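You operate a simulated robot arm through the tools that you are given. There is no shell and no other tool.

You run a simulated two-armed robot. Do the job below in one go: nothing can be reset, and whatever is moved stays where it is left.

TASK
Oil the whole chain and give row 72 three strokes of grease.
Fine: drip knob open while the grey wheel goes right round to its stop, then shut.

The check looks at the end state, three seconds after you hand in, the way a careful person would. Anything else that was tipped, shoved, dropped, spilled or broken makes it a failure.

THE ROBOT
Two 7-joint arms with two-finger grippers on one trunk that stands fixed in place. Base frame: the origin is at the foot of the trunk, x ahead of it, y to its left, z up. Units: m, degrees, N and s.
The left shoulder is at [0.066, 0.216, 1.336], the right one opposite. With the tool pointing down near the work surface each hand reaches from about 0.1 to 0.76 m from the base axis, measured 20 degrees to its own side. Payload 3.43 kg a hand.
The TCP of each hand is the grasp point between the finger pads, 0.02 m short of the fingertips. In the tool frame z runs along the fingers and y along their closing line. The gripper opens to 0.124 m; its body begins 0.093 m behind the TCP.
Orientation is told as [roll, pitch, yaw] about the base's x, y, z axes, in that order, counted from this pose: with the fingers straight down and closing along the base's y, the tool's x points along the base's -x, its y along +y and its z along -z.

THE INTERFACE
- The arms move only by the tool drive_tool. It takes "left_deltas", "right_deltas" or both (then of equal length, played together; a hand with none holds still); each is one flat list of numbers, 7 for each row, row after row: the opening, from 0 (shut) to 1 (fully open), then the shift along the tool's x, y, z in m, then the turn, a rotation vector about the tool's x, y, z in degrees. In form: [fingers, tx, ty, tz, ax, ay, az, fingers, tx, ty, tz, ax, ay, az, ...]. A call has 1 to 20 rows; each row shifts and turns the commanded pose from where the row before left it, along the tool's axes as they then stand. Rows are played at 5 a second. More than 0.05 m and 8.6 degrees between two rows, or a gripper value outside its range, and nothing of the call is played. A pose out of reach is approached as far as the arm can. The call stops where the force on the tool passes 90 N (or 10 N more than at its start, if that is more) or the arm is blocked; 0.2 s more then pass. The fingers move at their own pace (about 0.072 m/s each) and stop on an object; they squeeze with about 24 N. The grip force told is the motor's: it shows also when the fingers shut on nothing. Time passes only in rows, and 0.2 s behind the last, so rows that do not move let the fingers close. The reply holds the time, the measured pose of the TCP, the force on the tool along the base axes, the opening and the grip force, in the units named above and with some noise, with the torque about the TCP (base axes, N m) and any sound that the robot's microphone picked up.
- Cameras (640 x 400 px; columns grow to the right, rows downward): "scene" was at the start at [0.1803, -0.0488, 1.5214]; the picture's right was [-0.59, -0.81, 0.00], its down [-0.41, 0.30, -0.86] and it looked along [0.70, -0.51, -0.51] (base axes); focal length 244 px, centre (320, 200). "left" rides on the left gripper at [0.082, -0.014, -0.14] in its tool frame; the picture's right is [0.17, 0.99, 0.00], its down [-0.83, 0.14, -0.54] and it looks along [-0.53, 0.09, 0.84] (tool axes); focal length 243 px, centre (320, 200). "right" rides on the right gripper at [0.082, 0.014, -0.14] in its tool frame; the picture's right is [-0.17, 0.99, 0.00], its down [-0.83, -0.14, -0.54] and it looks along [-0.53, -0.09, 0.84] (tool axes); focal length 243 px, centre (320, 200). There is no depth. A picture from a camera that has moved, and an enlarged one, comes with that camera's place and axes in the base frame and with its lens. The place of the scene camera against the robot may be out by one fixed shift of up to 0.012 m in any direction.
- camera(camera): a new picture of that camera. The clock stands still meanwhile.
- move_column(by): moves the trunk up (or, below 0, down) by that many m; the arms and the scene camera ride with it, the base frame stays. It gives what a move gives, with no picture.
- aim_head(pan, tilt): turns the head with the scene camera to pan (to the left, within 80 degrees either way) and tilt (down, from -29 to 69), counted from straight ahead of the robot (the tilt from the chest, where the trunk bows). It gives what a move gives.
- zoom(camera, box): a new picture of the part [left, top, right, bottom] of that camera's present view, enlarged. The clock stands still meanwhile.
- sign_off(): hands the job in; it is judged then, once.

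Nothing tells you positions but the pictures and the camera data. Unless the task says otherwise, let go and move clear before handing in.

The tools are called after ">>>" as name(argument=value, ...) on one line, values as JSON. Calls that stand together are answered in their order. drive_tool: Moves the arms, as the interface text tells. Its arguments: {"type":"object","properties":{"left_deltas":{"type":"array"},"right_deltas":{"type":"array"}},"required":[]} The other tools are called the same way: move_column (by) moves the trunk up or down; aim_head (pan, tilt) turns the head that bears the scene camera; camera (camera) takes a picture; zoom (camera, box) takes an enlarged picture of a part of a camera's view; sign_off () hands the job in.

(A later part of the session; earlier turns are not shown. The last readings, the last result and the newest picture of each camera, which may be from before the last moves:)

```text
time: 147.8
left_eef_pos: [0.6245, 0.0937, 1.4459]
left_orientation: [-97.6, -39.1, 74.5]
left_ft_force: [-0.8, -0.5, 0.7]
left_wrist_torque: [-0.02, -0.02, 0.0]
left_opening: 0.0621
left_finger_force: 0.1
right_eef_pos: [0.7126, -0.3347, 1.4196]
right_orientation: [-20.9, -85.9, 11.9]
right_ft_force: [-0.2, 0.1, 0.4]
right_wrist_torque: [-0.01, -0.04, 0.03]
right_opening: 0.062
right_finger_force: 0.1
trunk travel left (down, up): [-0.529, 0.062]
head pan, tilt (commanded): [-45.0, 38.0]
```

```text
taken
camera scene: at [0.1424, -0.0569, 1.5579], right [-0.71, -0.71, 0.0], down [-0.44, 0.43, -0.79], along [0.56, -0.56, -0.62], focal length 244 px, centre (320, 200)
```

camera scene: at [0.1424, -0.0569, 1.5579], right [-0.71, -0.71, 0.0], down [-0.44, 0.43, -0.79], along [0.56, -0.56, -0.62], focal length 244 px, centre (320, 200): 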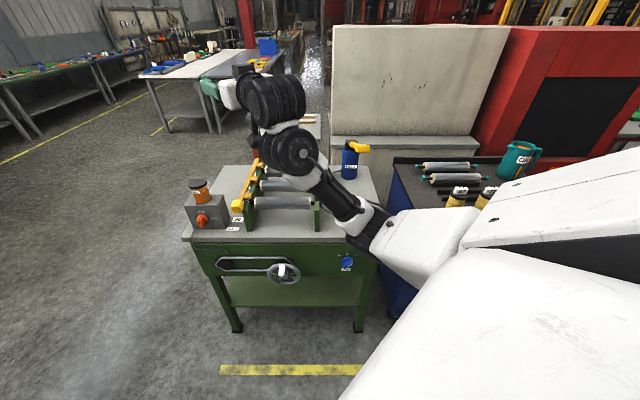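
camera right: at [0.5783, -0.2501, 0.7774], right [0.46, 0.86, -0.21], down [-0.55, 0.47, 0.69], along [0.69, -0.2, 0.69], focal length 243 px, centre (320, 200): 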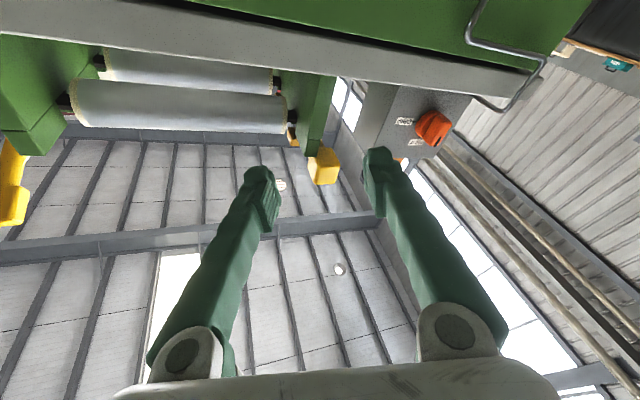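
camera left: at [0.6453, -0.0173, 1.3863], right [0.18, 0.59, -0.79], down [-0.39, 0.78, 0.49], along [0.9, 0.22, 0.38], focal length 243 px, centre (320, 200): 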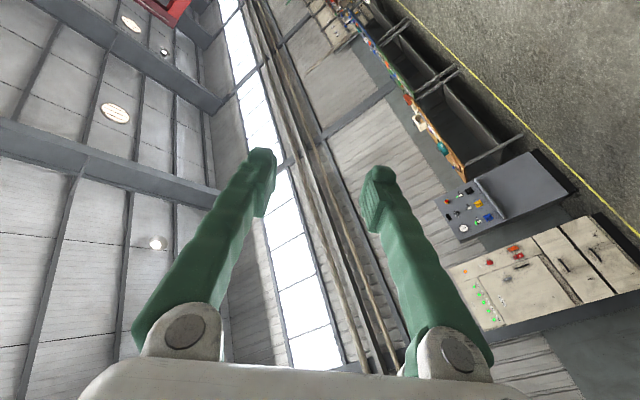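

>>> drive_tool(left_deltas=[0.5, 0, 0, 0, 0, 0, 7.8, 0.5, 0, 0, 0, 0, 0, 7.8, 0.5, 0, 0, 0, 0, 0, 7.8, 0.5, 0, 0, 0, 0, 0, 7.8, 0.5, 0, 0, 0, 0, 0, 7.8, 0.5, 0, 0.02, 0, -5, 0, 5, 0.5, 0, 0.03, 0, -5, 0, 0, 0.5, 0, 0.04, 0, -5, 0, 0, 0.5, 0, 0.04, 0, -5, 0, 0, 0.5, 0, 0.04, 0, 0, 0, 0])

>>> drive_tool(right_deltas=[0.5, 0, -0.005, 0.03, 0, 0, 0, 0.5, 0, -0.005, 0.03, 0, 0, 0, 0.5, 0, 0, 0.02, 0, 0, 0])

>>> camera(camera="scene")

```text
time: 150.0
left_eef_pos: [0.6493, 0.2298, 1.4148]
left_orientation: [-113.7, -80.6, 112.1]
left_ft_force: [-0.2, 1.2, -0.6]
left_wrist_torque: [-0.02, -0.04, -0.15]
left_opening: 0.0619
left_finger_force: 0.0
left hand out of reach, approached as far as the arm can: row 1, 2, 3, 4, 5
right_eef_pos: [0.714, -0.3285, 1.4193]
right_orientation: [-24.8, -85.7, 15.8]
right_ft_force: [0.7, -0.1, 0.7]
right_wrist_torque: [-0.02, -0.02, -0.11]
right_opening: 0.062
right_finger_force: 0.0
trunk travel left (down, up): [-0.529, 0.062]
head pan, tilt (commanded): [-45.0, 38.0]
```

```text
time: 150.8
left_eef_pos: [0.6457, 0.2211, 1.4172]
left_orientation: [-115.3, -80.8, 113.7]
left_ft_force: [0.2, -0.2, -0.4]
left_wrist_torque: [-0.02, 0.01, 0.03]
left_opening: 0.0619
left_finger_force: 0.1
right_eef_pos: [0.7898, -0.36, 1.4139]
right_orientation: [-20.1, -86.0, 11.2]
right_ft_force: [0.2, 0.4, -0.7]
right_wrist_torque: [0.01, -0.02, 0.02]
right_opening: 0.062
right_finger_force: 0.1
trunk travel left (down, up): [-0.529, 0.062]
head pan, tilt (commanded): [-45.0, 38.0]
```

```text
taken
camera scene: at [0.1418, -0.0584, 1.5579], right [-0.71, -0.71, 0.0], down [-0.44, 0.44, -0.79], along [0.56, -0.56, -0.62], focal length 244 px, centre (320, 200)
```

scene: 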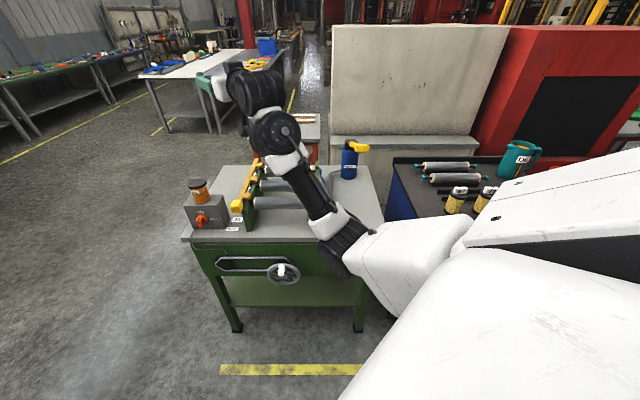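

>>> drive_tool(right_deltas=[0.5, 0.03, 0, -0.025, 0, 0, 0, 0.5, 0.03, 0, -0.025, 0, 0, 0, 0.5, 0.03, 0, -0.025, 0, 0, 0, 0.5, 0.03, 0, -0.025, 0, 0, 0, 0.5, 0.03, 0, -0.02, 0, 0, 0, 0.5, 0.03, 0, -0.01, 0, 0, 0, 0.5, 0.03, 0, -0.005, 0, 0, 0, 0.5, 0.03, 0, -0.005, 0, 0, 0, 0.5, 0.03, 0, 0, 0, 0, 0, 0.5, 0.03, 0, 0, 0, 0, 0])

>>> camera(camera="scene")

```text
time: 153.0
left_eef_pos: [0.6466, 0.2232, 1.4175]
left_orientation: [-115.1, -80.8, 113.4]
left_ft_force: [-0.8, -0.9, -0.1]
left_wrist_torque: [0.01, -0.02, -0.02]
left_opening: 0.0623
left_finger_force: 0.1
right_eef_pos: [0.6317, -0.34, 1.1245]
right_orientation: [-21.8, -86.0, 12.8]
right_ft_force: [-0.7, 0.0, 0.3]
right_wrist_torque: [-0.01, 0.04, 0.01]
right_opening: 0.0618
right_finger_force: 0.0
trunk travel left (down, up): [-0.529, 0.062]
head pan, tilt (commanded): [-45.0, 38.0]
```

```text
taken
camera scene: at [0.1421, -0.0566, 1.558], right [-0.71, -0.71, 0.0], down [-0.44, 0.44, -0.79], along [0.56, -0.56, -0.62], focal length 244 px, centre (320, 200)
```

scene: 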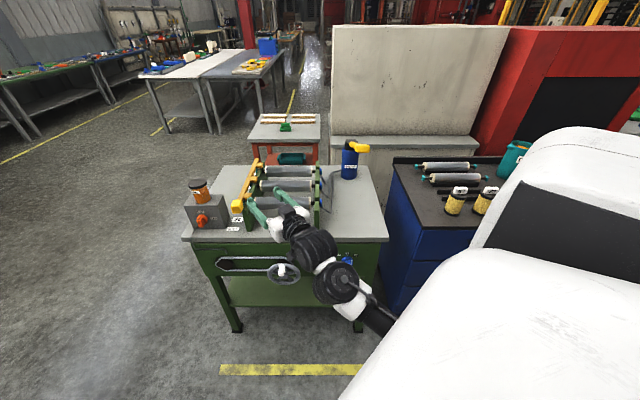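

Good posture again. I'm backing up 5 cm so I don't touch the handle, then lowering the trunk.

>>> drive_tool(right_deltas=[0.5, 0, 0, -0.025, 0, 0, 0, 0.5, 0, 0, -0.03, 0, 0, 0])

>>> move_column(by=-0.33)

>>> camera(camera="scene")

>>> camera(camera="right")

```text
time: 153.6
left_eef_pos: [0.6446, 0.2233, 1.4179]
left_orientation: [-115.3, -80.7, 113.6]
left_ft_force: [-0.3, 1.1, 0.9]
left_wrist_torque: [0.02, 0.02, 0.02]
left_opening: 0.062
left_finger_force: 0.1
right_eef_pos: [0.5765, -0.3302, 1.1278]
right_orientation: [-21.9, -85.8, 12.8]
right_ft_force: [0.0, 0.7, 0.5]
right_wrist_torque: [-0.01, 0.02, 0.01]
right_opening: 0.0618
right_finger_force: 0.1
trunk travel left (down, up): [-0.529, 0.062]
head pan, tilt (commanded): [-45.0, 38.0]
```

```text
time: 156.8
left_eef_pos: [0.6958, 0.2231, 0.9277]
left_orientation: [-35.9, -75.3, 35.4]
left_ft_force: [0.4, -0.5, 0.1]
left_wrist_torque: [0.02, 0.0, 0.01]
left_opening: 0.062
left_finger_force: 0.1
right_eef_pos: [0.5772, -0.3319, 0.7976]
right_orientation: [-21.9, -85.9, 12.9]
right_ft_force: [-0.1, -0.1, 0.3]
right_wrist_torque: [0.03, 0.03, 0.03]
right_opening: 0.0619
right_finger_force: 0.0
trunk travel left (down, up): [-0.199, 0.392]
head pan, tilt (commanded): [-45.0, 38.0]
```

```text
taken
camera scene: at [0.257, -0.0565, 1.2057], right [-0.71, -0.71, 0.0], down [-0.44, 0.44, -0.79], along [0.56, -0.56, -0.62], focal length 244 px, centre (320, 200)
```

scene: 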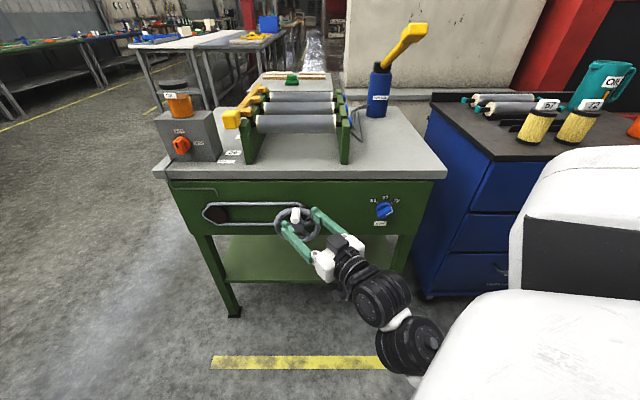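

```text
taken
camera right: at [0.4369, -0.2986, 0.7252], right [0.16, 0.98, 0.14], down [-0.49, -0.04, 0.87], along [0.85, -0.21, 0.48], focal length 243 px, centre (320, 200)
```

right: 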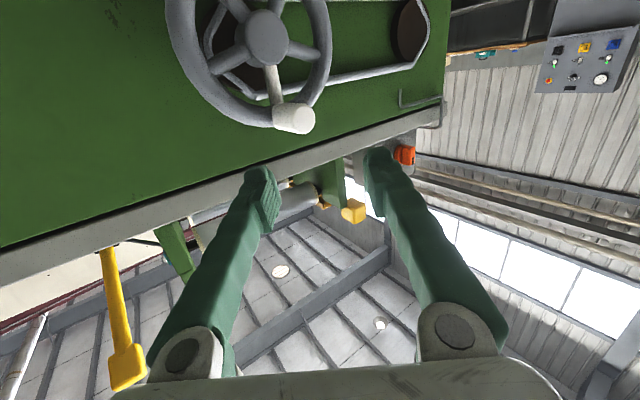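

The hand is at the wheel with a relaxed posture. I'm trying the direct route from here to the drip knob's front, keeping the hand pointing nearly straight ahead.

>>> drive_tool(right_deltas=[0.5, -0.0185, 0.0232, 0.0273, 0, 0, 0, 0.5, -0.0185, 0.0232, 0.0273, 0, 0, 0, 0.5, -0.0185, 0.0232, 0.0273, 0, 0, 0, 0.5, -0.0185, 0.0232, 0.0273, 0, 0, 0, 0.5, -0.0185, 0.0232, 0.0273, 0, 0, 0, 0.5, -0.0185, 0.0232, 0.0273, 0, 0, 0, 0.5, -0.0185, 0.0232, 0.0273, 0, 0, 0])

>>> camera(camera="scene")

>>> camera(camera="right")

```text
time: 158.4
left_eef_pos: [0.6952, 0.2244, 0.929]
left_orientation: [-35.9, -75.3, 35.4]
left_ft_force: [-0.2, -0.8, -0.9]
left_wrist_torque: [-0.02, -0.03, -0.01]
left_opening: 0.062
left_finger_force: 0.0
right_eef_pos: [0.8009, -0.1999, 0.9088]
right_orientation: [-22.1, -85.9, 13.1]
right_ft_force: [0.1, 0.9, 0.1]
right_wrist_torque: [-0.01, -0.02, 0.01]
right_opening: 0.0623
right_finger_force: 0.0
trunk travel left (down, up): [-0.199, 0.392]
head pan, tilt (commanded): [-45.0, 38.0]
```

```text
taken
camera scene: at [0.2576, -0.0562, 1.2055], right [-0.71, -0.71, 0.0], down [-0.44, 0.43, -0.79], along [0.56, -0.56, -0.62], focal length 244 px, centre (320, 200)
```

scene: 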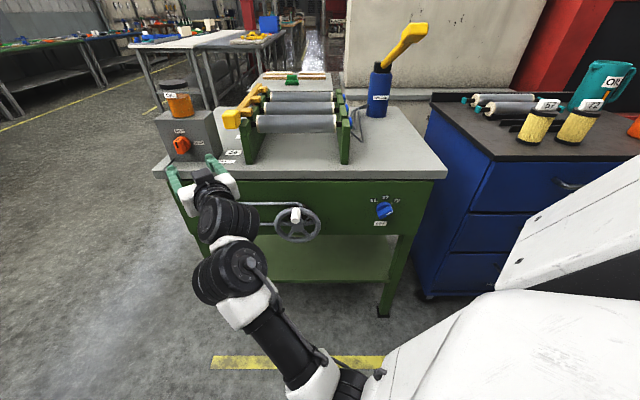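

```text
taken
camera right: at [0.6596, -0.1658, 0.8363], right [0.16, 0.98, 0.14], down [-0.49, -0.04, 0.87], along [0.85, -0.21, 0.48], focal length 243 px, centre (320, 200)
```

right: 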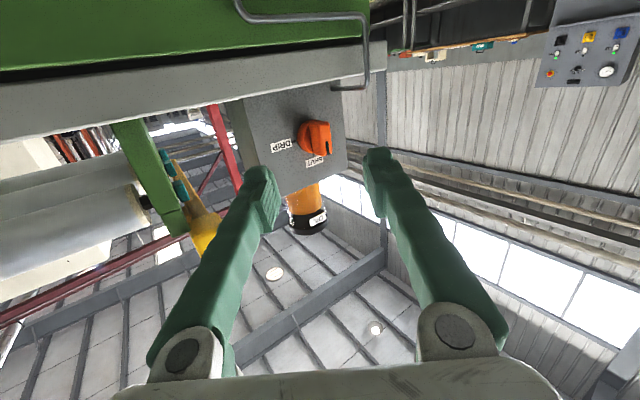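

The direct route works in 1.4 s with no limits hit. I'm verifying the way back too.

>>> drive_tool(right_deltas=[0.5, 0.0185, -0.0232, -0.0273, 0, 0, 0, 0.5, 0.0185, -0.0232, -0.0273, 0, 0, 0, 0.5, 0.0185, -0.0232, -0.0273, 0, 0, 0, 0.5, 0.0185, -0.0232, -0.0273, 0, 0, 0, 0.5, 0.0185, -0.0232, -0.0273, 0, 0, 0, 0.5, 0.0185, -0.0232, -0.0273, 0, 0, 0, 0.5, 0.0185, -0.0232, -0.0273, 0, 0, 0])

>>> camera(camera="scene")

```text
time: 160.1
left_eef_pos: [0.6943, 0.2235, 0.9304]
left_orientation: [-35.9, -75.3, 35.4]
left_ft_force: [0.5, -0.4, -0.1]
left_wrist_torque: [-0.05, 0.01, -0.01]
left_opening: 0.0619
left_finger_force: 0.0
right_eef_pos: [0.5771, -0.3317, 0.7986]
right_orientation: [-21.3, -85.9, 12.4]
right_ft_force: [-0.1, 0.0, 0.3]
right_wrist_torque: [-0.02, 0.02, 0.0]
right_opening: 0.0621
right_finger_force: 0.1
trunk travel left (down, up): [-0.199, 0.392]
head pan, tilt (commanded): [-45.0, 38.0]
```

```text
taken
camera scene: at [0.2567, -0.0567, 1.2057], right [-0.71, -0.71, 0.0], down [-0.43, 0.44, -0.79], along [0.56, -0.56, -0.62], focal length 244 px, centre (320, 200)
```

scene: 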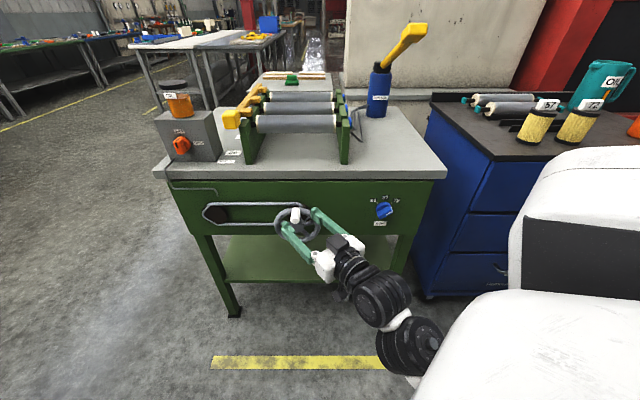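

The route is fully reversible. Now I'm testing whether the hand can roll +90° here. That gives a vertical grip, which suits the skewed handle, and it's also the roll needed to turn the drip knob.

>>> drive_tool(right_deltas=[0.5, 0, 0, 0, 0, 0, 8.2, 0.5, 0, 0, 0, 0, 0, 8.2, 0.5, 0, 0, 0, 0, 0, 8.2, 0.5, 0, 0, 0, 0, 0, 8.2, 0.5, 0, 0, 0, 0, 0, 8.2, 0.5, 0, 0, 0, 0, 0, 8.2, 0.5, 0, 0, 0, 0, 0, 8.2, 0.5, 0, 0, 0, 0, 0, 8.2, 0.5, 0, 0, 0, 0, 0, 8.2, 0.5, 0, 0, 0, 0, 0, 8.2, 0.5, 0, 0, 0, 0, 0, 8])

>>> camera(camera="right")

>>> camera(camera="scene")

```text
time: 162.4
left_eef_pos: [0.6952, 0.2237, 0.9294]
left_orientation: [-35.9, -75.3, 35.5]
left_ft_force: [-0.3, 0.5, 0.0]
left_wrist_torque: [0.01, 0.0, 0.02]
left_opening: 0.062
left_finger_force: 0.1
right_eef_pos: [0.5775, -0.3318, 0.7988]
right_orientation: [86.1, -1.3, -98.8]
right_ft_force: [0.1, 0.0, -0.2]
right_wrist_torque: [-0.03, 0.02, 0.03]
right_opening: 0.0617
right_finger_force: 0.1
trunk travel left (down, up): [-0.199, 0.392]
head pan, tilt (commanded): [-45.0, 38.0]
```

```text
taken
camera right: at [0.4542, -0.2296, 0.819], right [0.04, -0.15, 0.99], down [-0.67, -0.74, -0.08], along [0.74, -0.66, -0.13], focal length 243 px, centre (320, 200)
```

right: 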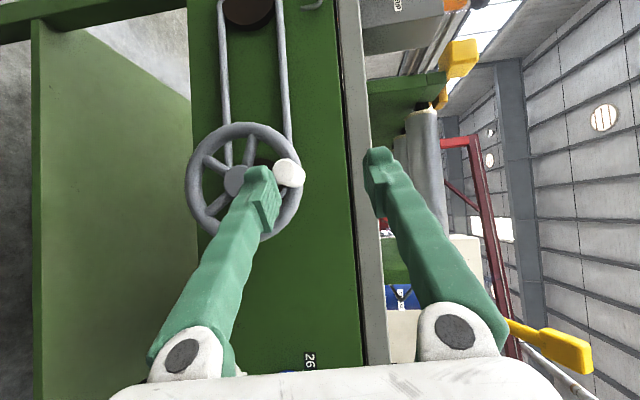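

```text
taken
camera scene: at [0.2572, -0.0565, 1.2056], right [-0.71, -0.71, 0.0], down [-0.44, 0.44, -0.79], along [0.56, -0.56, -0.62], focal length 244 px, centre (320, 200)
```

scene: 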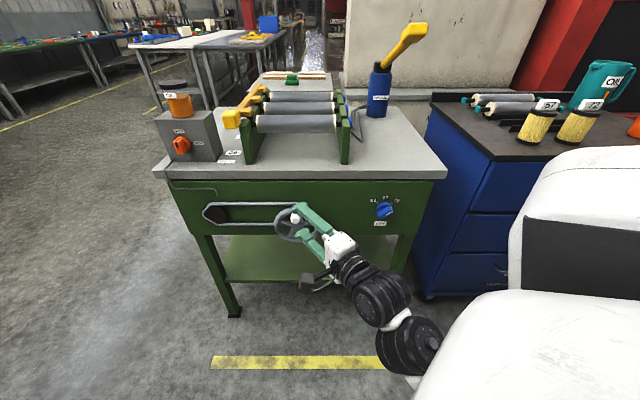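

Roll +90° works cleanly. The hand camera now looks along the panel with the handle between the fingers' planes. I'm zooming in to refine the handle's position.

>>> zoom(camera="right", box=[180, 110, 340, 210])

```text
4.00 times, centred on (260, 160) of right
camera zoom: at [0.4542, -0.2296, 0.819], right [0.04, -0.15, 0.99], down [-0.67, -0.74, -0.08], along [0.74, -0.66, -0.13], focal length 970 px, centre (560, 360)
```

zoom: 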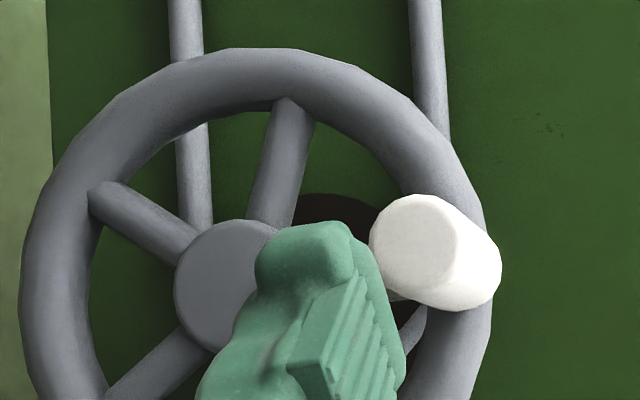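

The handle end matches my estimate within 2 mm. I'm lining the hand up with it, still about 7 cm short, and rehearsing the full clockwise circle with this grip orientation.

>>> drive_tool(right_deltas=[0.4, -0.0162, -0.0352, 0, 0, 0, 0, 0.4, -0.0247, -0.01, -0.0175, 0, 0, 0, 0.4, -0.0177, -0.0237, -0.0117, 0, 0, 0, 0.4, -0.0059, -0.0312, -0.0027, 0, 0, 0, 0.4, 0.0073, -0.0302, 0.0069, 0, 0, 0, 0.4, 0.0187, -0.0211, 0.0147, 0, 0, 0, 0.4, 0.025, -0.0064, 0.0187, 0, 0, 0, 0.4, 0.0247, 0.01, 0.0175, 0, 0, 0, 0.4, 0.0177, 0.0237, 0.0117, 0, 0, 0, 0.4, 0.0059, 0.0312, 0.0027, 0, 0, 0, 0.4, -0.0073, 0.0302, -0.0069, 0, 0, 0, 0.4, -0.0187, 0.0211, -0.0147, 0, 0, 0, 0.4, -0.025, 0.0064, -0.0187, 0, 0, 0])

>>> camera(camera="right")

```text
time: 165.2
left_eef_pos: [0.6949, 0.2219, 0.93]
left_orientation: [-35.8, -75.3, 35.4]
left_ft_force: [-1.1, -0.1, -0.6]
left_wrist_torque: [-0.01, -0.03, 0.01]
left_opening: 0.0621
left_finger_force: 0.1
right_eef_pos: [0.5728, -0.3486, 0.7644]
right_orientation: [86.2, -1.5, -98.9]
right_ft_force: [-0.2, 1.5, 1.1]
right_wrist_torque: [0.0, -0.01, 0.02]
right_opening: 0.0496
right_finger_force: 0.0
trunk travel left (down, up): [-0.199, 0.392]
head pan, tilt (commanded): [-45.0, 38.0]
```

```text
taken
camera right: at [0.4492, -0.2466, 0.7848], right [0.04, -0.15, 0.99], down [-0.67, -0.74, -0.08], along [0.74, -0.66, -0.13], focal length 243 px, centre (320, 200)
```

right: 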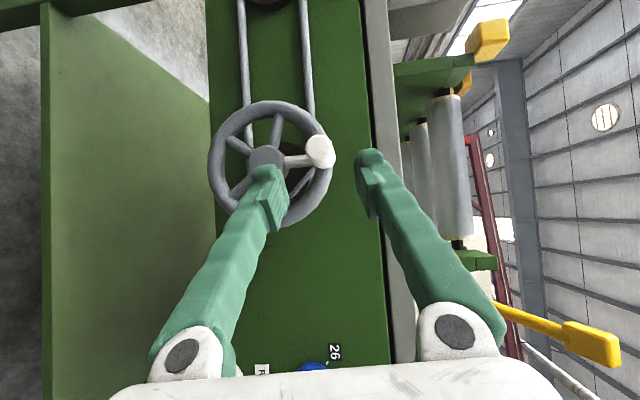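

The whole circle ran without a single limit. For the drip knob, rather than gripping it at a skew, I'll push its bar round with the closed fingers: sweep right over it to open, sweep up beside it to shut. I'm lowering the trunk 3 cm for reach there and re-checking the circle once.

>>> move_column(by=-0.03)

>>> drive_tool(right_deltas=[0.4, 0, 0.03, 0, 0, 0, 0, 0.4, -0.0247, -0.01, -0.0175, 0, 0, 0, 0.4, -0.0177, -0.0237, -0.0117, 0, 0, 0, 0.4, -0.0059, -0.0312, -0.0027, 0, 0, 0, 0.4, 0.0073, -0.0302, 0.0069, 0, 0, 0, 0.4, 0.0187, -0.0211, 0.0147, 0, 0, 0, 0.4, 0.025, -0.0064, 0.0187, 0, 0, 0, 0.4, 0.0247, 0.01, 0.0175, 0, 0, 0, 0.4, 0.0177, 0.0237, 0.0117, 0, 0, 0, 0.4, 0.0059, 0.0312, 0.0027, 0, 0, 0, 0.4, -0.0073, 0.0302, -0.0069, 0, 0, 0, 0.4, -0.0187, 0.0211, -0.0147, 0, 0, 0, 0.4, -0.025, 0.0064, -0.0187, 0, 0, 0])

```text
time: 166.0
left_eef_pos: [0.6999, 0.2234, 0.8877]
left_orientation: [-33.4, -74.3, 32.8]
left_ft_force: [0.1, 0.0, 0.5]
left_wrist_torque: [0.01, 0.04, 0.01]
left_opening: 0.0621
left_finger_force: 0.1
right_eef_pos: [0.5734, -0.3484, 0.7341]
right_orientation: [86.2, -1.5, -98.8]
right_ft_force: [0.2, 0.6, 0.6]
right_wrist_torque: [0.0, 0.01, 0.01]
right_opening: 0.0498
right_finger_force: 0.0
trunk travel left (down, up): [-0.169, 0.422]
head pan, tilt (commanded): [-45.0, 38.0]
```

```text
time: 168.8
left_eef_pos: [0.7006, 0.2237, 0.8865]
left_orientation: [-33.3, -74.3, 32.8]
left_ft_force: [1.3, 0.2, 0.8]
left_wrist_torque: [0.0, -0.04, 0.03]
left_opening: 0.0618
left_finger_force: 0.0
right_eef_pos: [0.5735, -0.3483, 0.7643]
right_orientation: [86.2, -1.5, -98.9]
right_ft_force: [-0.3, 0.0, 0.1]
right_wrist_torque: [-0.03, 0.02, 0.02]
right_opening: 0.0498
right_finger_force: 0.0
trunk travel left (down, up): [-0.169, 0.422]
head pan, tilt (commanded): [-45.0, 38.0]
```

The circle is fine at this height too. I'm now moving along the proven route to just in front of the drip knob, fingers closed, level, aimed slightly left of and above the bar.

>>> drive_tool(right_deltas=[0, 0, 0, 0, -3.9, 0, 0, 0, 0.0225, 0.0196, 0.0312, 0, 0, 0, 0, 0.0225, 0.0196, 0.0312, 0, 0, 0, 0, 0.0225, 0.0196, 0.0312, 0, 0, 0, 0, 0.0225, 0.0196, 0.0312, 0, 0, 0, 0, 0.0225, 0.0196, 0.0312, 0, 0, 0, 0, 0.0225, 0.0196, 0.0312, 0, 0, 0, 0, 0.0225, 0.0196, 0.0312, 0, 0, 0, 0, 0.0225, 0.0196, 0.0312, 0, 0, 0, 0, 0.0225, 0.0196, 0.0312, 0, 0, 0])

>>> camera(camera="right")

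>>> camera(camera="scene")

>>> zoom(camera="scene", box=[130, 80, 258, 160])

```text
time: 171.0
left_eef_pos: [0.7, 0.2237, 0.8853]
left_orientation: [-33.3, -74.2, 32.9]
left_ft_force: [-0.3, -1.0, 0.9]
left_wrist_torque: [0.01, 0.01, -0.03]
left_opening: 0.0621
left_finger_force: 0.1
right_eef_pos: [0.8838, -0.1862, 0.935]
right_orientation: [90.2, -2.0, -98.9]
right_ft_force: [0.0, -0.7, 0.9]
right_wrist_torque: [-0.01, 0.01, 0.0]
right_opening: 0.0
right_finger_force: 24.0
trunk travel left (down, up): [-0.169, 0.422]
head pan, tilt (commanded): [-45.0, 38.0]
```

```text
taken
camera right: at [0.7594, -0.0843, 0.9457], right [-0.02, -0.13, 0.99], down [-0.66, -0.74, -0.11], along [0.75, -0.66, -0.07], focal length 243 px, centre (320, 200)
```

right: 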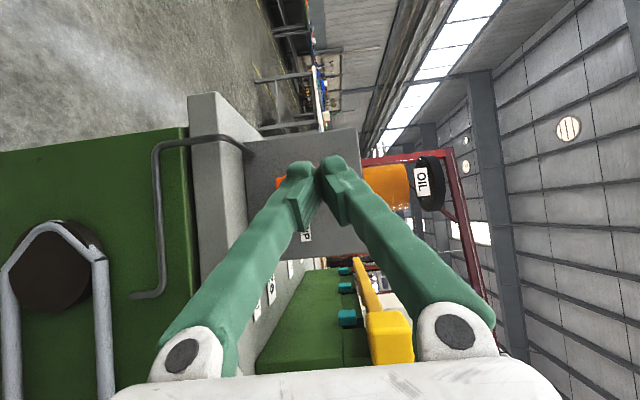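

```text
taken
camera scene: at [0.2692, -0.0562, 1.1705], right [-0.71, -0.71, 0.0], down [-0.44, 0.43, -0.79], along [0.56, -0.56, -0.62], focal length 244 px, centre (320, 200)
```

scene: 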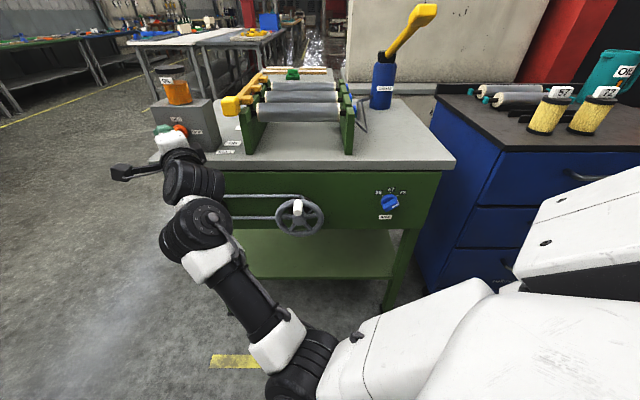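

```text
5.00 times, centred on (194, 120) of scene
camera zoom: at [0.2692, -0.0562, 1.1705], right [-0.71, -0.71, 0.0], down [-0.44, 0.43, -0.79], along [0.56, -0.56, -0.62], focal length 1222 px, centre (950, 600)
```

zoom: 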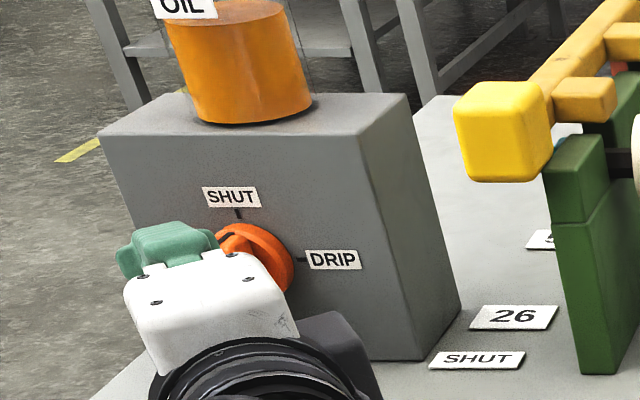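

The fingertips are just left of and above the knob's bar, about 7 cm out. I'm advancing to depth beside the bar, without touching it yet.

>>> drive_tool(right_deltas=[0, 0, 0.005, 0.03, 0, 0, 0, 0, 0, 0, 0.025, 0, 0, 0, 0, 0, 0, 0.016, 0, 0, 0])

>>> camera(camera="right")

>>> zoom(camera="scene", box=[130, 80, 258, 160])

>>> camera(camera="left")

```text
time: 171.8
left_eef_pos: [0.7001, 0.2242, 0.8865]
left_orientation: [-33.3, -74.2, 32.8]
left_ft_force: [-0.6, 0.0, -0.2]
left_wrist_torque: [0.04, -0.01, 0.0]
left_opening: 0.0621
left_finger_force: 0.1
right_eef_pos: [0.9548, -0.2004, 0.951]
right_orientation: [91.1, -2.2, -99.1]
right_ft_force: [0.7, 1.0, 3.7]
right_wrist_torque: [0.03, 0.02, -0.05]
right_opening: 0.0
right_finger_force: 24.2
trunk travel left (down, up): [-0.169, 0.422]
head pan, tilt (commanded): [-45.0, 38.0]
```

```text
taken
camera right: at [0.8301, -0.0981, 0.9595], right [-0.04, -0.12, 0.99], down [-0.66, -0.74, -0.12], along [0.75, -0.66, -0.05], focal length 243 px, centre (320, 200)
```

right: 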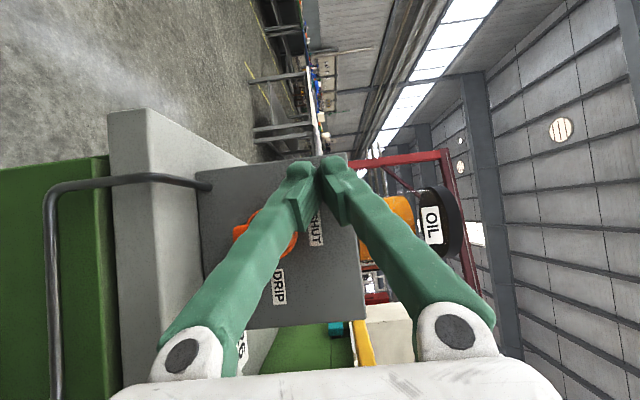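

```text
5.00 times, centred on (194, 120) of scene
camera zoom: at [0.2689, -0.0566, 1.1706], right [-0.71, -0.71, 0.0], down [-0.44, 0.44, -0.79], along [0.56, -0.56, -0.62], focal length 1222 px, centre (950, 600)
```

zoom: 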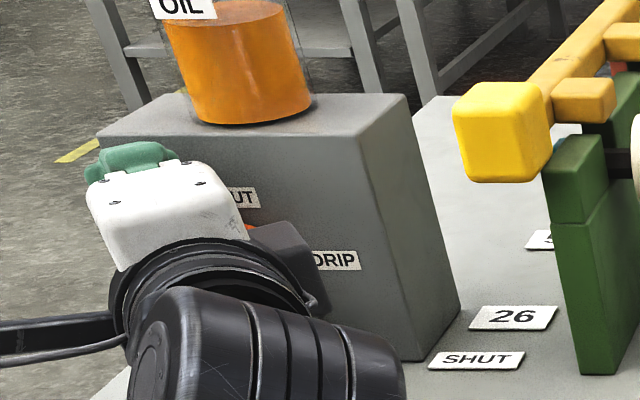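

```text
taken
camera left: at [0.5457, 0.2024, 0.8417], right [-0.05, 0.95, -0.31], down [-0.34, 0.27, 0.9], along [0.94, 0.15, 0.31], focal length 243 px, centre (320, 200)
```

left: 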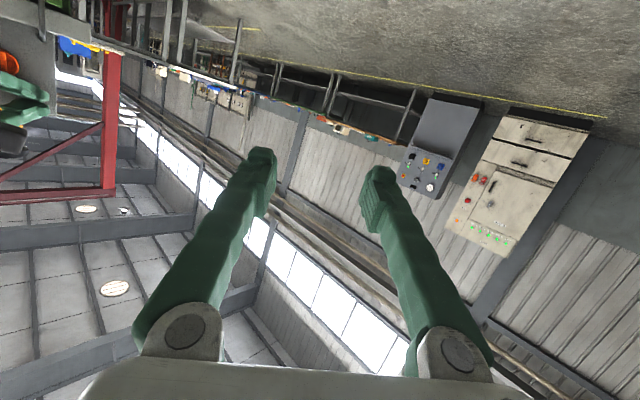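

I feel a light upward touch (4 N). The left camera sees this from the side, so I'm zooming in there.

>>> zoom(camera="left", box=[0, 30, 112, 100])

>>> zoom(camera="right", box=[190, 150, 350, 250])

```text
5.71 times, centred on (56, 65) of left
camera zoom: at [0.5457, 0.2024, 0.8417], right [-0.05, 0.95, -0.31], down [-0.34, 0.27, 0.9], along [0.94, 0.15, 0.31], focal length 1386 px, centre (1829, 971)
```

zoom: 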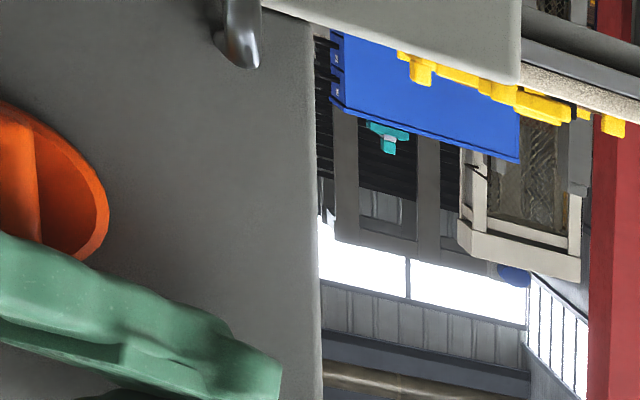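

```text
4.00 times, centred on (270, 200) of right
camera zoom: at [0.8301, -0.0981, 0.9595], right [-0.04, -0.12, 0.99], down [-0.66, -0.74, -0.12], along [0.75, -0.66, -0.05], focal length 970 px, centre (520, 200)
```

zoom: 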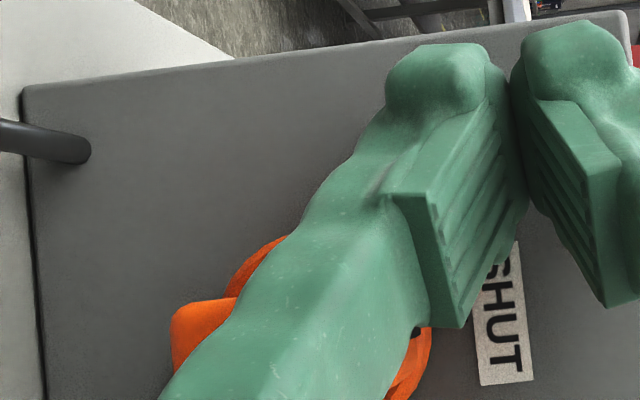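

The closed fingers form a V, so the lower one is touching the bar's top corner. I'm shifting further left and then setting the height so it'll push the bar's upper left side.

>>> drive_tool(right_deltas=[0, 0, 0.012, 0, 0, 0, 0, 0, 0.0121, 0, 0.0088, 0, 0, 0, 0, 0, 0, 0, 0, 0, 0, 0, 0, -0.016, 0, 0, 0, 0])

>>> zoom(camera="right", box=[190, 150, 350, 250])

>>> zoom(camera="left", box=[0, 30, 112, 100])

```text
time: 172.8
left_eef_pos: [0.7023, 0.2232, 0.8884]
left_orientation: [-33.2, -74.2, 32.7]
left_ft_force: [-0.4, 0.3, 0.5]
left_wrist_torque: [0.03, 0.01, -0.01]
left_opening: 0.0621
left_finger_force: 0.1
right_eef_pos: [0.9653, -0.1919, 0.9386]
right_orientation: [90.4, -1.6, -99.2]
right_ft_force: [0.3, -0.1, -0.5]
right_wrist_torque: [-0.02, -0.03, 0.01]
right_opening: 0.0
right_finger_force: 24.4
trunk travel left (down, up): [-0.169, 0.422]
head pan, tilt (commanded): [-45.0, 38.0]
```

```text
4.00 times, centred on (270, 200) of right
camera zoom: at [0.8414, -0.0884, 0.9494], right [-0.03, -0.14, 0.99], down [-0.66, -0.74, -0.12], along [0.75, -0.66, -0.07], focal length 970 px, centre (520, 200)
```

zoom: 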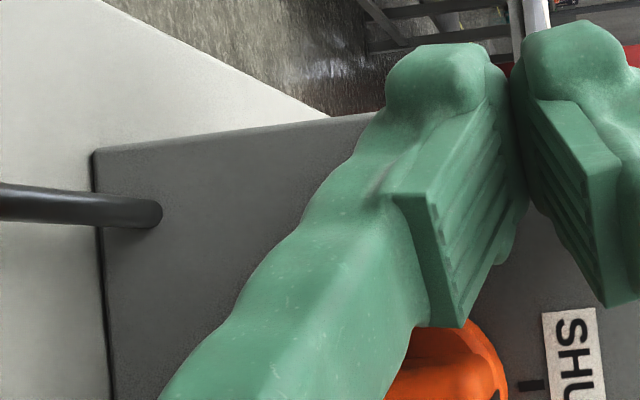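

```text
5.71 times, centred on (56, 65) of left
camera zoom: at [0.5461, 0.2024, 0.8413], right [-0.05, 0.95, -0.31], down [-0.34, 0.27, 0.9], along [0.94, 0.14, 0.31], focal length 1386 px, centre (1829, 971)
```

zoom: 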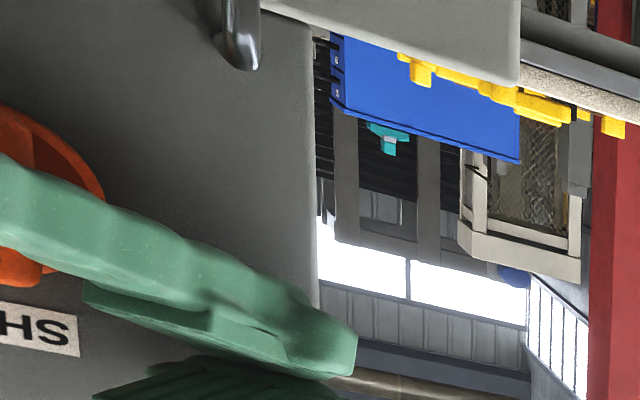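

There's no contact now and the finger is left of the bar. The underside should sit about 1 cm above the knob's axis, so I'm raising it 6 mm and sweeping right in small steps. The drip opens here.

>>> drive_tool(right_deltas=[0, 0, 0.0065, 0, 0, 0, 0, 0, -0.0081, 0, -0.0059, 0, 0, 0, 0, -0.0081, 0, -0.0059, 0, 0, 0, 0, -0.0081, 0, -0.0059, 0, 0, 0])

>>> zoom(camera="right", box=[190, 150, 350, 250])

>>> zoom(camera="left", box=[0, 30, 112, 100])

>>> zoom(camera="scene", box=[130, 80, 258, 160])

```text
time: 173.8
left_eef_pos: [0.6998, 0.2252, 0.8867]
left_orientation: [-33.3, -74.3, 32.9]
left_ft_force: [-0.2, -0.2, -0.1]
left_wrist_torque: [-0.03, 0.01, -0.03]
left_opening: 0.0621
left_finger_force: 0.0
right_eef_pos: [0.9481, -0.2202, 0.9657]
right_orientation: [91.7, -2.1, -99.8]
right_ft_force: [0.0, 1.0, -0.9]
right_wrist_torque: [-0.01, -0.05, -0.18]
right_opening: 0.0
right_finger_force: 24.1
trunk travel left (down, up): [-0.169, 0.422]
head pan, tilt (commanded): [-45.0, 38.0]
```

```text
4.00 times, centred on (270, 200) of right
camera zoom: at [0.8227, -0.1154, 0.9708], right [-0.05, -0.12, 0.99], down [-0.67, -0.73, -0.13], along [0.74, -0.67, -0.04], focal length 970 px, centre (520, 200)
```

zoom: 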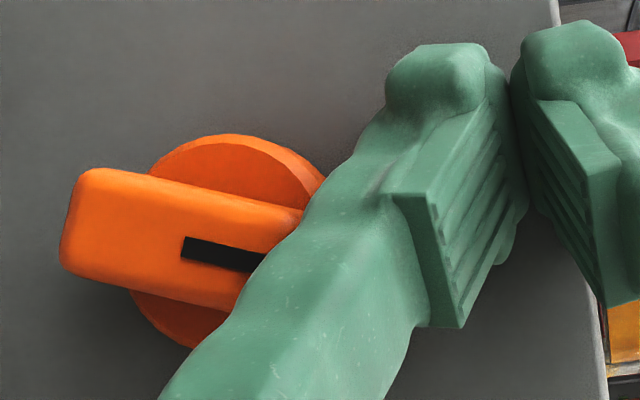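

```text
5.71 times, centred on (56, 65) of left
camera zoom: at [0.546, 0.203, 0.8412], right [-0.05, 0.95, -0.31], down [-0.34, 0.27, 0.9], along [0.94, 0.15, 0.31], focal length 1386 px, centre (1829, 971)
```

zoom: 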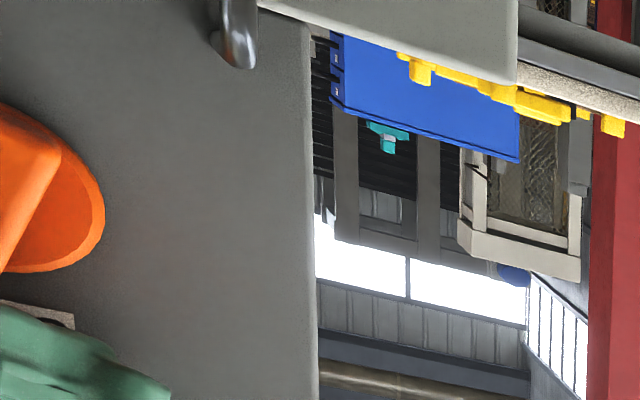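

```text
5.00 times, centred on (194, 120) of scene
camera zoom: at [0.2693, -0.0557, 1.1705], right [-0.71, -0.71, 0.0], down [-0.44, 0.43, -0.79], along [0.56, -0.56, -0.62], focal length 1222 px, centre (950, 600)
```

zoom: 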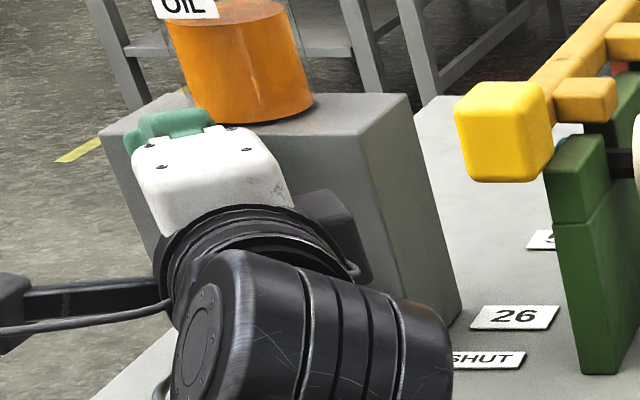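

The finger slid up over the bar, which turned only a little. I'm holding still one row to read the settled pose before trying again lower.

>>> drive_tool(right_deltas=[0, 0, 0, 0, 0, 0, 0, 0, 0, 0, 0, 0, 0, 0])

>>> zoom(camera="right", box=[190, 150, 350, 250])

```text
time: 174.4
left_eef_pos: [0.7003, 0.2246, 0.8865]
left_orientation: [-33.4, -74.2, 32.8]
left_ft_force: [1.0, -0.6, -0.1]
left_wrist_torque: [0.03, -0.03, -0.03]
left_opening: 0.0621
left_finger_force: 0.2
right_eef_pos: [0.9466, -0.2206, 0.9613]
right_orientation: [91.7, -2.2, -99.7]
right_ft_force: [-0.3, 0.1, -0.3]
right_wrist_torque: [0.02, 0.0, -0.03]
right_opening: 0.0
right_finger_force: 24.0
trunk travel left (down, up): [-0.169, 0.422]
head pan, tilt (commanded): [-45.0, 38.0]
```

```text
4.00 times, centred on (270, 200) of right
camera zoom: at [0.8224, -0.1157, 0.9685], right [-0.05, -0.12, 0.99], down [-0.67, -0.73, -0.12], along [0.74, -0.67, -0.04], focal length 970 px, centre (520, 200)
```

zoom: 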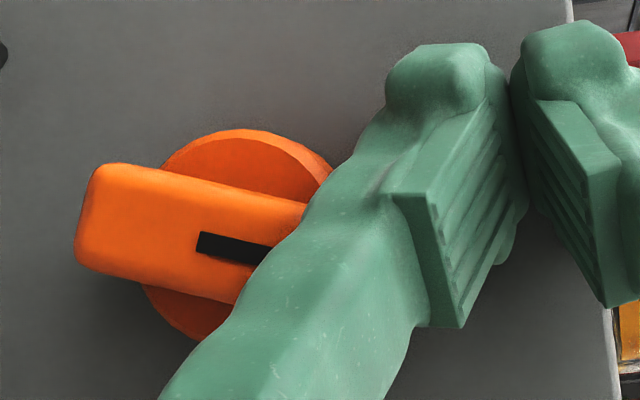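

The pose has settled slightly high and the bar is at about 20°. I'm going back left of the bar, a bit lower and a bit shallower.

>>> drive_tool(right_deltas=[0, 0.0229, 0, 0.0093, 0, 0, 0, 0, 0, -0.016, 0, 0, 0, 0, 0, 0, 0, 0, 0, 0, 0])

>>> zoom(camera="right", box=[190, 150, 350, 250])

>>> zoom(camera="left", box=[0, 30, 112, 100])

```text
time: 175.2
left_eef_pos: [0.6991, 0.2243, 0.8861]
left_orientation: [-33.4, -74.2, 32.9]
left_ft_force: [-0.3, 0.1, 0.1]
left_wrist_torque: [0.01, -0.03, 0.0]
left_opening: 0.062
left_finger_force: 0.0
right_eef_pos: [0.9592, -0.1948, 0.941]
right_orientation: [91.2, -1.9, -99.3]
right_ft_force: [1.2, 1.1, -0.3]
right_wrist_torque: [0.0, 0.0, -0.01]
right_opening: 0.0
right_finger_force: 23.9
trunk travel left (down, up): [-0.169, 0.422]
head pan, tilt (commanded): [-45.0, 38.0]
```

```text
4.00 times, centred on (270, 200) of right
camera zoom: at [0.8349, -0.0909, 0.9491], right [-0.04, -0.13, 0.99], down [-0.67, -0.74, -0.12], along [0.75, -0.66, -0.05], focal length 970 px, centre (520, 200)
```

zoom: 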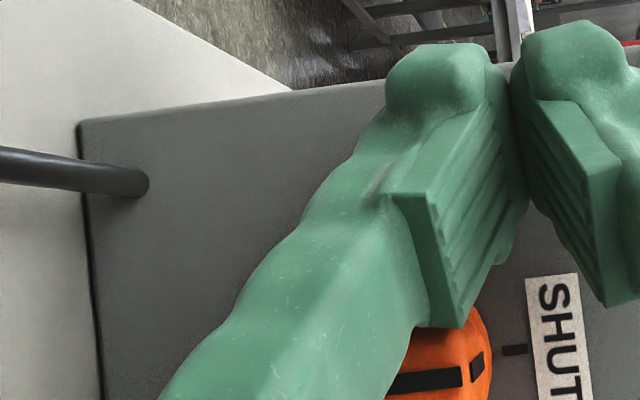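

```text
5.71 times, centred on (56, 65) of left
camera zoom: at [0.5458, 0.2027, 0.8415], right [-0.05, 0.95, -0.31], down [-0.34, 0.27, 0.9], along [0.94, 0.15, 0.31], focal length 1386 px, centre (1829, 971)
```

zoom: 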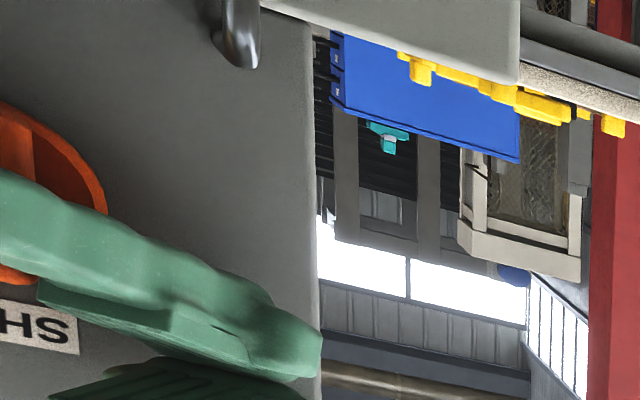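

The bar is back at SHUT. From the finger geometry, its underside at the bar is 3 cm below the hand's centre, so I'm raising to 0.951 so that it pushes only above the knob's axis, and sweeping again.

>>> drive_tool(right_deltas=[0, 0, 0.01, 0, 0, 0, 0, 0, -0.0069, 0, -0.005, 0, 0, 0, 0, -0.0069, 0, -0.005, 0, 0, 0])

>>> zoom(camera="right", box=[190, 150, 350, 250])

>>> zoom(camera="left", box=[0, 30, 112, 100])

```text
time: 176.0
left_eef_pos: [0.6997, 0.2235, 0.8863]
left_orientation: [-33.2, -74.1, 32.7]
left_ft_force: [-0.4, -0.3, 0.8]
left_wrist_torque: [0.01, -0.03, 0.02]
left_opening: 0.0619
left_finger_force: 0.1
right_eef_pos: [0.9478, -0.2115, 0.9551]
right_orientation: [91.6, -2.3, -99.8]
right_ft_force: [0.2, -0.3, 0.5]
right_wrist_torque: [-0.01, 0.0, 0.01]
right_opening: 0.0
right_finger_force: 24.6
trunk travel left (down, up): [-0.169, 0.422]
head pan, tilt (commanded): [-45.0, 38.0]
```

```text
4.00 times, centred on (270, 200) of right
camera zoom: at [0.8241, -0.1071, 0.9619], right [-0.05, -0.12, 0.99], down [-0.67, -0.73, -0.12], along [0.74, -0.67, -0.04], focal length 970 px, centre (520, 200)
```

zoom: 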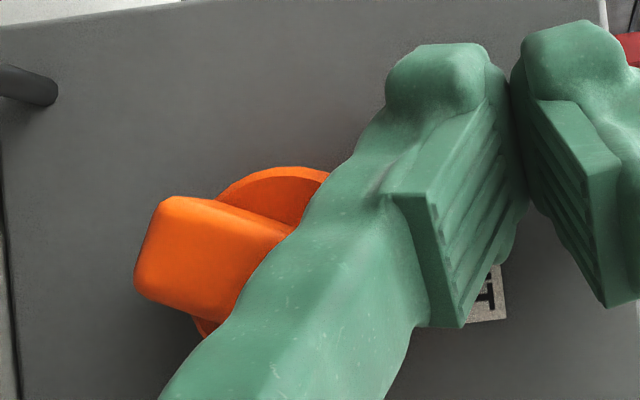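

```text
5.71 times, centred on (56, 65) of left
camera zoom: at [0.5459, 0.2023, 0.8415], right [-0.05, 0.95, -0.31], down [-0.34, 0.27, 0.9], along [0.94, 0.14, 0.31], focal length 1386 px, centre (1829, 971)
```

zoom: 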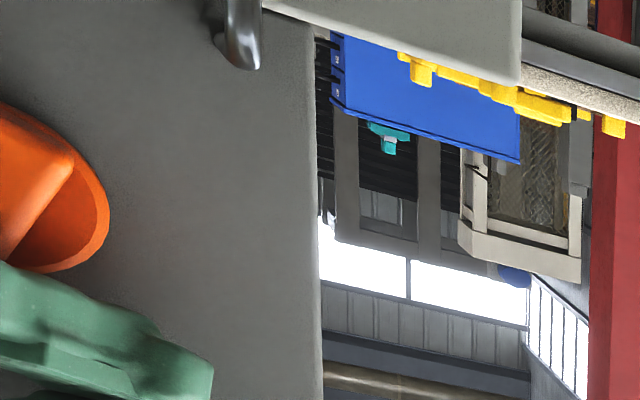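

The bar is turning now. I'm continuing the sweep to the right while lowering slightly.

>>> drive_tool(right_deltas=[0, -0.0069, -0.003, -0.005, 0, 0, 0, 0, -0.0069, -0.003, -0.005, 0, 0, 0])

>>> zoom(camera="right", box=[190, 150, 350, 250])

>>> zoom(camera="left", box=[0, 30, 112, 100])

```text
time: 176.8
left_eef_pos: [0.6997, 0.2249, 0.8857]
left_orientation: [-33.6, -74.1, 33.1]
left_ft_force: [0.6, 0.0, -1.3]
left_wrist_torque: [-0.03, -0.02, -0.07]
left_opening: 0.0618
left_finger_force: 0.1
right_eef_pos: [0.939, -0.2293, 0.965]
right_orientation: [92.7, -3.1, -99.9]
right_ft_force: [-39.9, 22.1, -28.5]
right_wrist_torque: [0.47, 0.68, -0.38]
right_opening: 0.0
right_finger_force: 24.1
trunk travel left (down, up): [-0.169, 0.422]
head pan, tilt (commanded): [-45.0, 38.0]
stopped in row 2 (right hand): the arm was blocked; the commanded pose is now the measured one
```

```text
4.00 times, centred on (270, 200) of right
camera zoom: at [0.8146, -0.124, 0.9672], right [-0.06, -0.1, 0.99], down [-0.67, -0.73, -0.12], along [0.74, -0.67, -0.02], focal length 970 px, centre (520, 200)
```

zoom: 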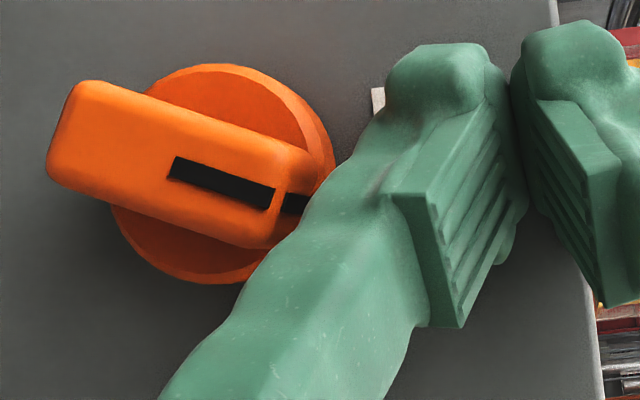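

```text
5.71 times, centred on (56, 65) of left
camera zoom: at [0.5452, 0.2034, 0.8412], right [-0.05, 0.95, -0.31], down [-0.34, 0.28, 0.9], along [0.94, 0.15, 0.31], focal length 1386 px, centre (1829, 971)
```

zoom: 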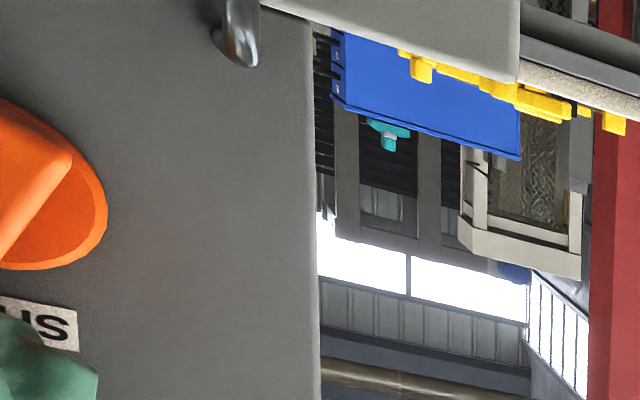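

The arm drifted upward and the fingertips pressed on the box face, so I'm stopping this. I'm backing off, rolling the hand back to 0, and turning it further right so I can grip the bar properly, as I did with the row knob.

>>> drive_tool(right_deltas=[0, 0, 0, -0.03, 0, 0, 0, 0, 0, 0, -0.05, 0, 0, 0, 0.3, 0, 0, 0, 0, 0, -8.4, 0.3, 0, 0, 0, 0, 0, -8.4, 0.3, 0, 0, 0, 0, 0, -8.4, 0.3, 0, 0, 0, 0, 0, -8.4, 0.3, 0, 0, 0, 0, 0, -8.4, 0.3, 0, 0, 0, 0, 0, -8.4, 0.3, 0, 0, 0, 0, 0, -8.4, 0.3, 0, 0, 0, 0, 0, -8.4, 0.3, 0, 0, 0, 0, 0, -8.4, 0.3, 0, 0, 0, 0, 0, -8.4, 0.3, 0, 0, 0, 0, 0, -8])

>>> camera(camera="right")

>>> zoom(camera="scene", box=[130, 80, 258, 160])

```text
time: 179.6
left_eef_pos: [0.7, 0.224, 0.8864]
left_orientation: [-33.2, -74.3, 32.7]
left_ft_force: [0.1, 0.0, 0.4]
left_wrist_torque: [0.03, 0.0, -0.01]
left_opening: 0.0621
left_finger_force: 0.1
right_eef_pos: [0.8583, -0.2164, 0.9586]
right_orientation: [-120.1, -84.4, 109.9]
right_ft_force: [0.3, -0.2, -0.5]
right_wrist_torque: [0.02, 0.03, 0.02]
right_opening: 0.0371
right_finger_force: 0.1
trunk travel left (down, up): [-0.169, 0.422]
head pan, tilt (commanded): [-45.0, 38.0]
```

```text
taken
camera right: at [0.7267, -0.1863, 0.8699], right [0.17, 0.98, 0.08], down [-0.58, 0.03, 0.81], along [0.79, -0.18, 0.58], focal length 243 px, centre (320, 200)
```

right: 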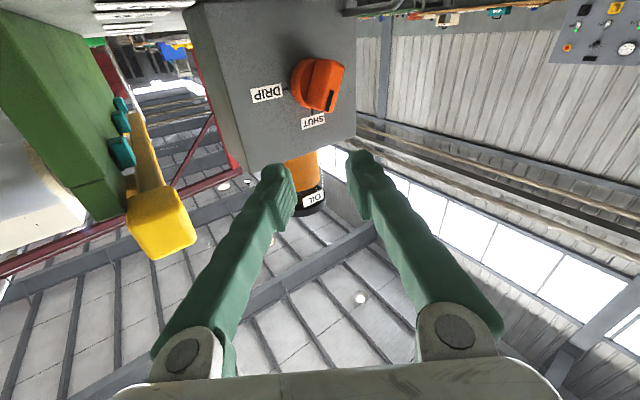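

```text
5.00 times, centred on (194, 120) of scene
camera zoom: at [0.2691, -0.0565, 1.1705], right [-0.71, -0.71, 0.0], down [-0.44, 0.44, -0.79], along [0.56, -0.56, -0.62], focal length 1222 px, centre (950, 600)
```

zoom: 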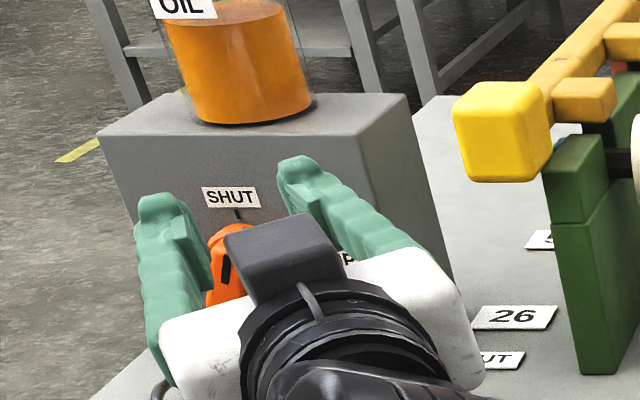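

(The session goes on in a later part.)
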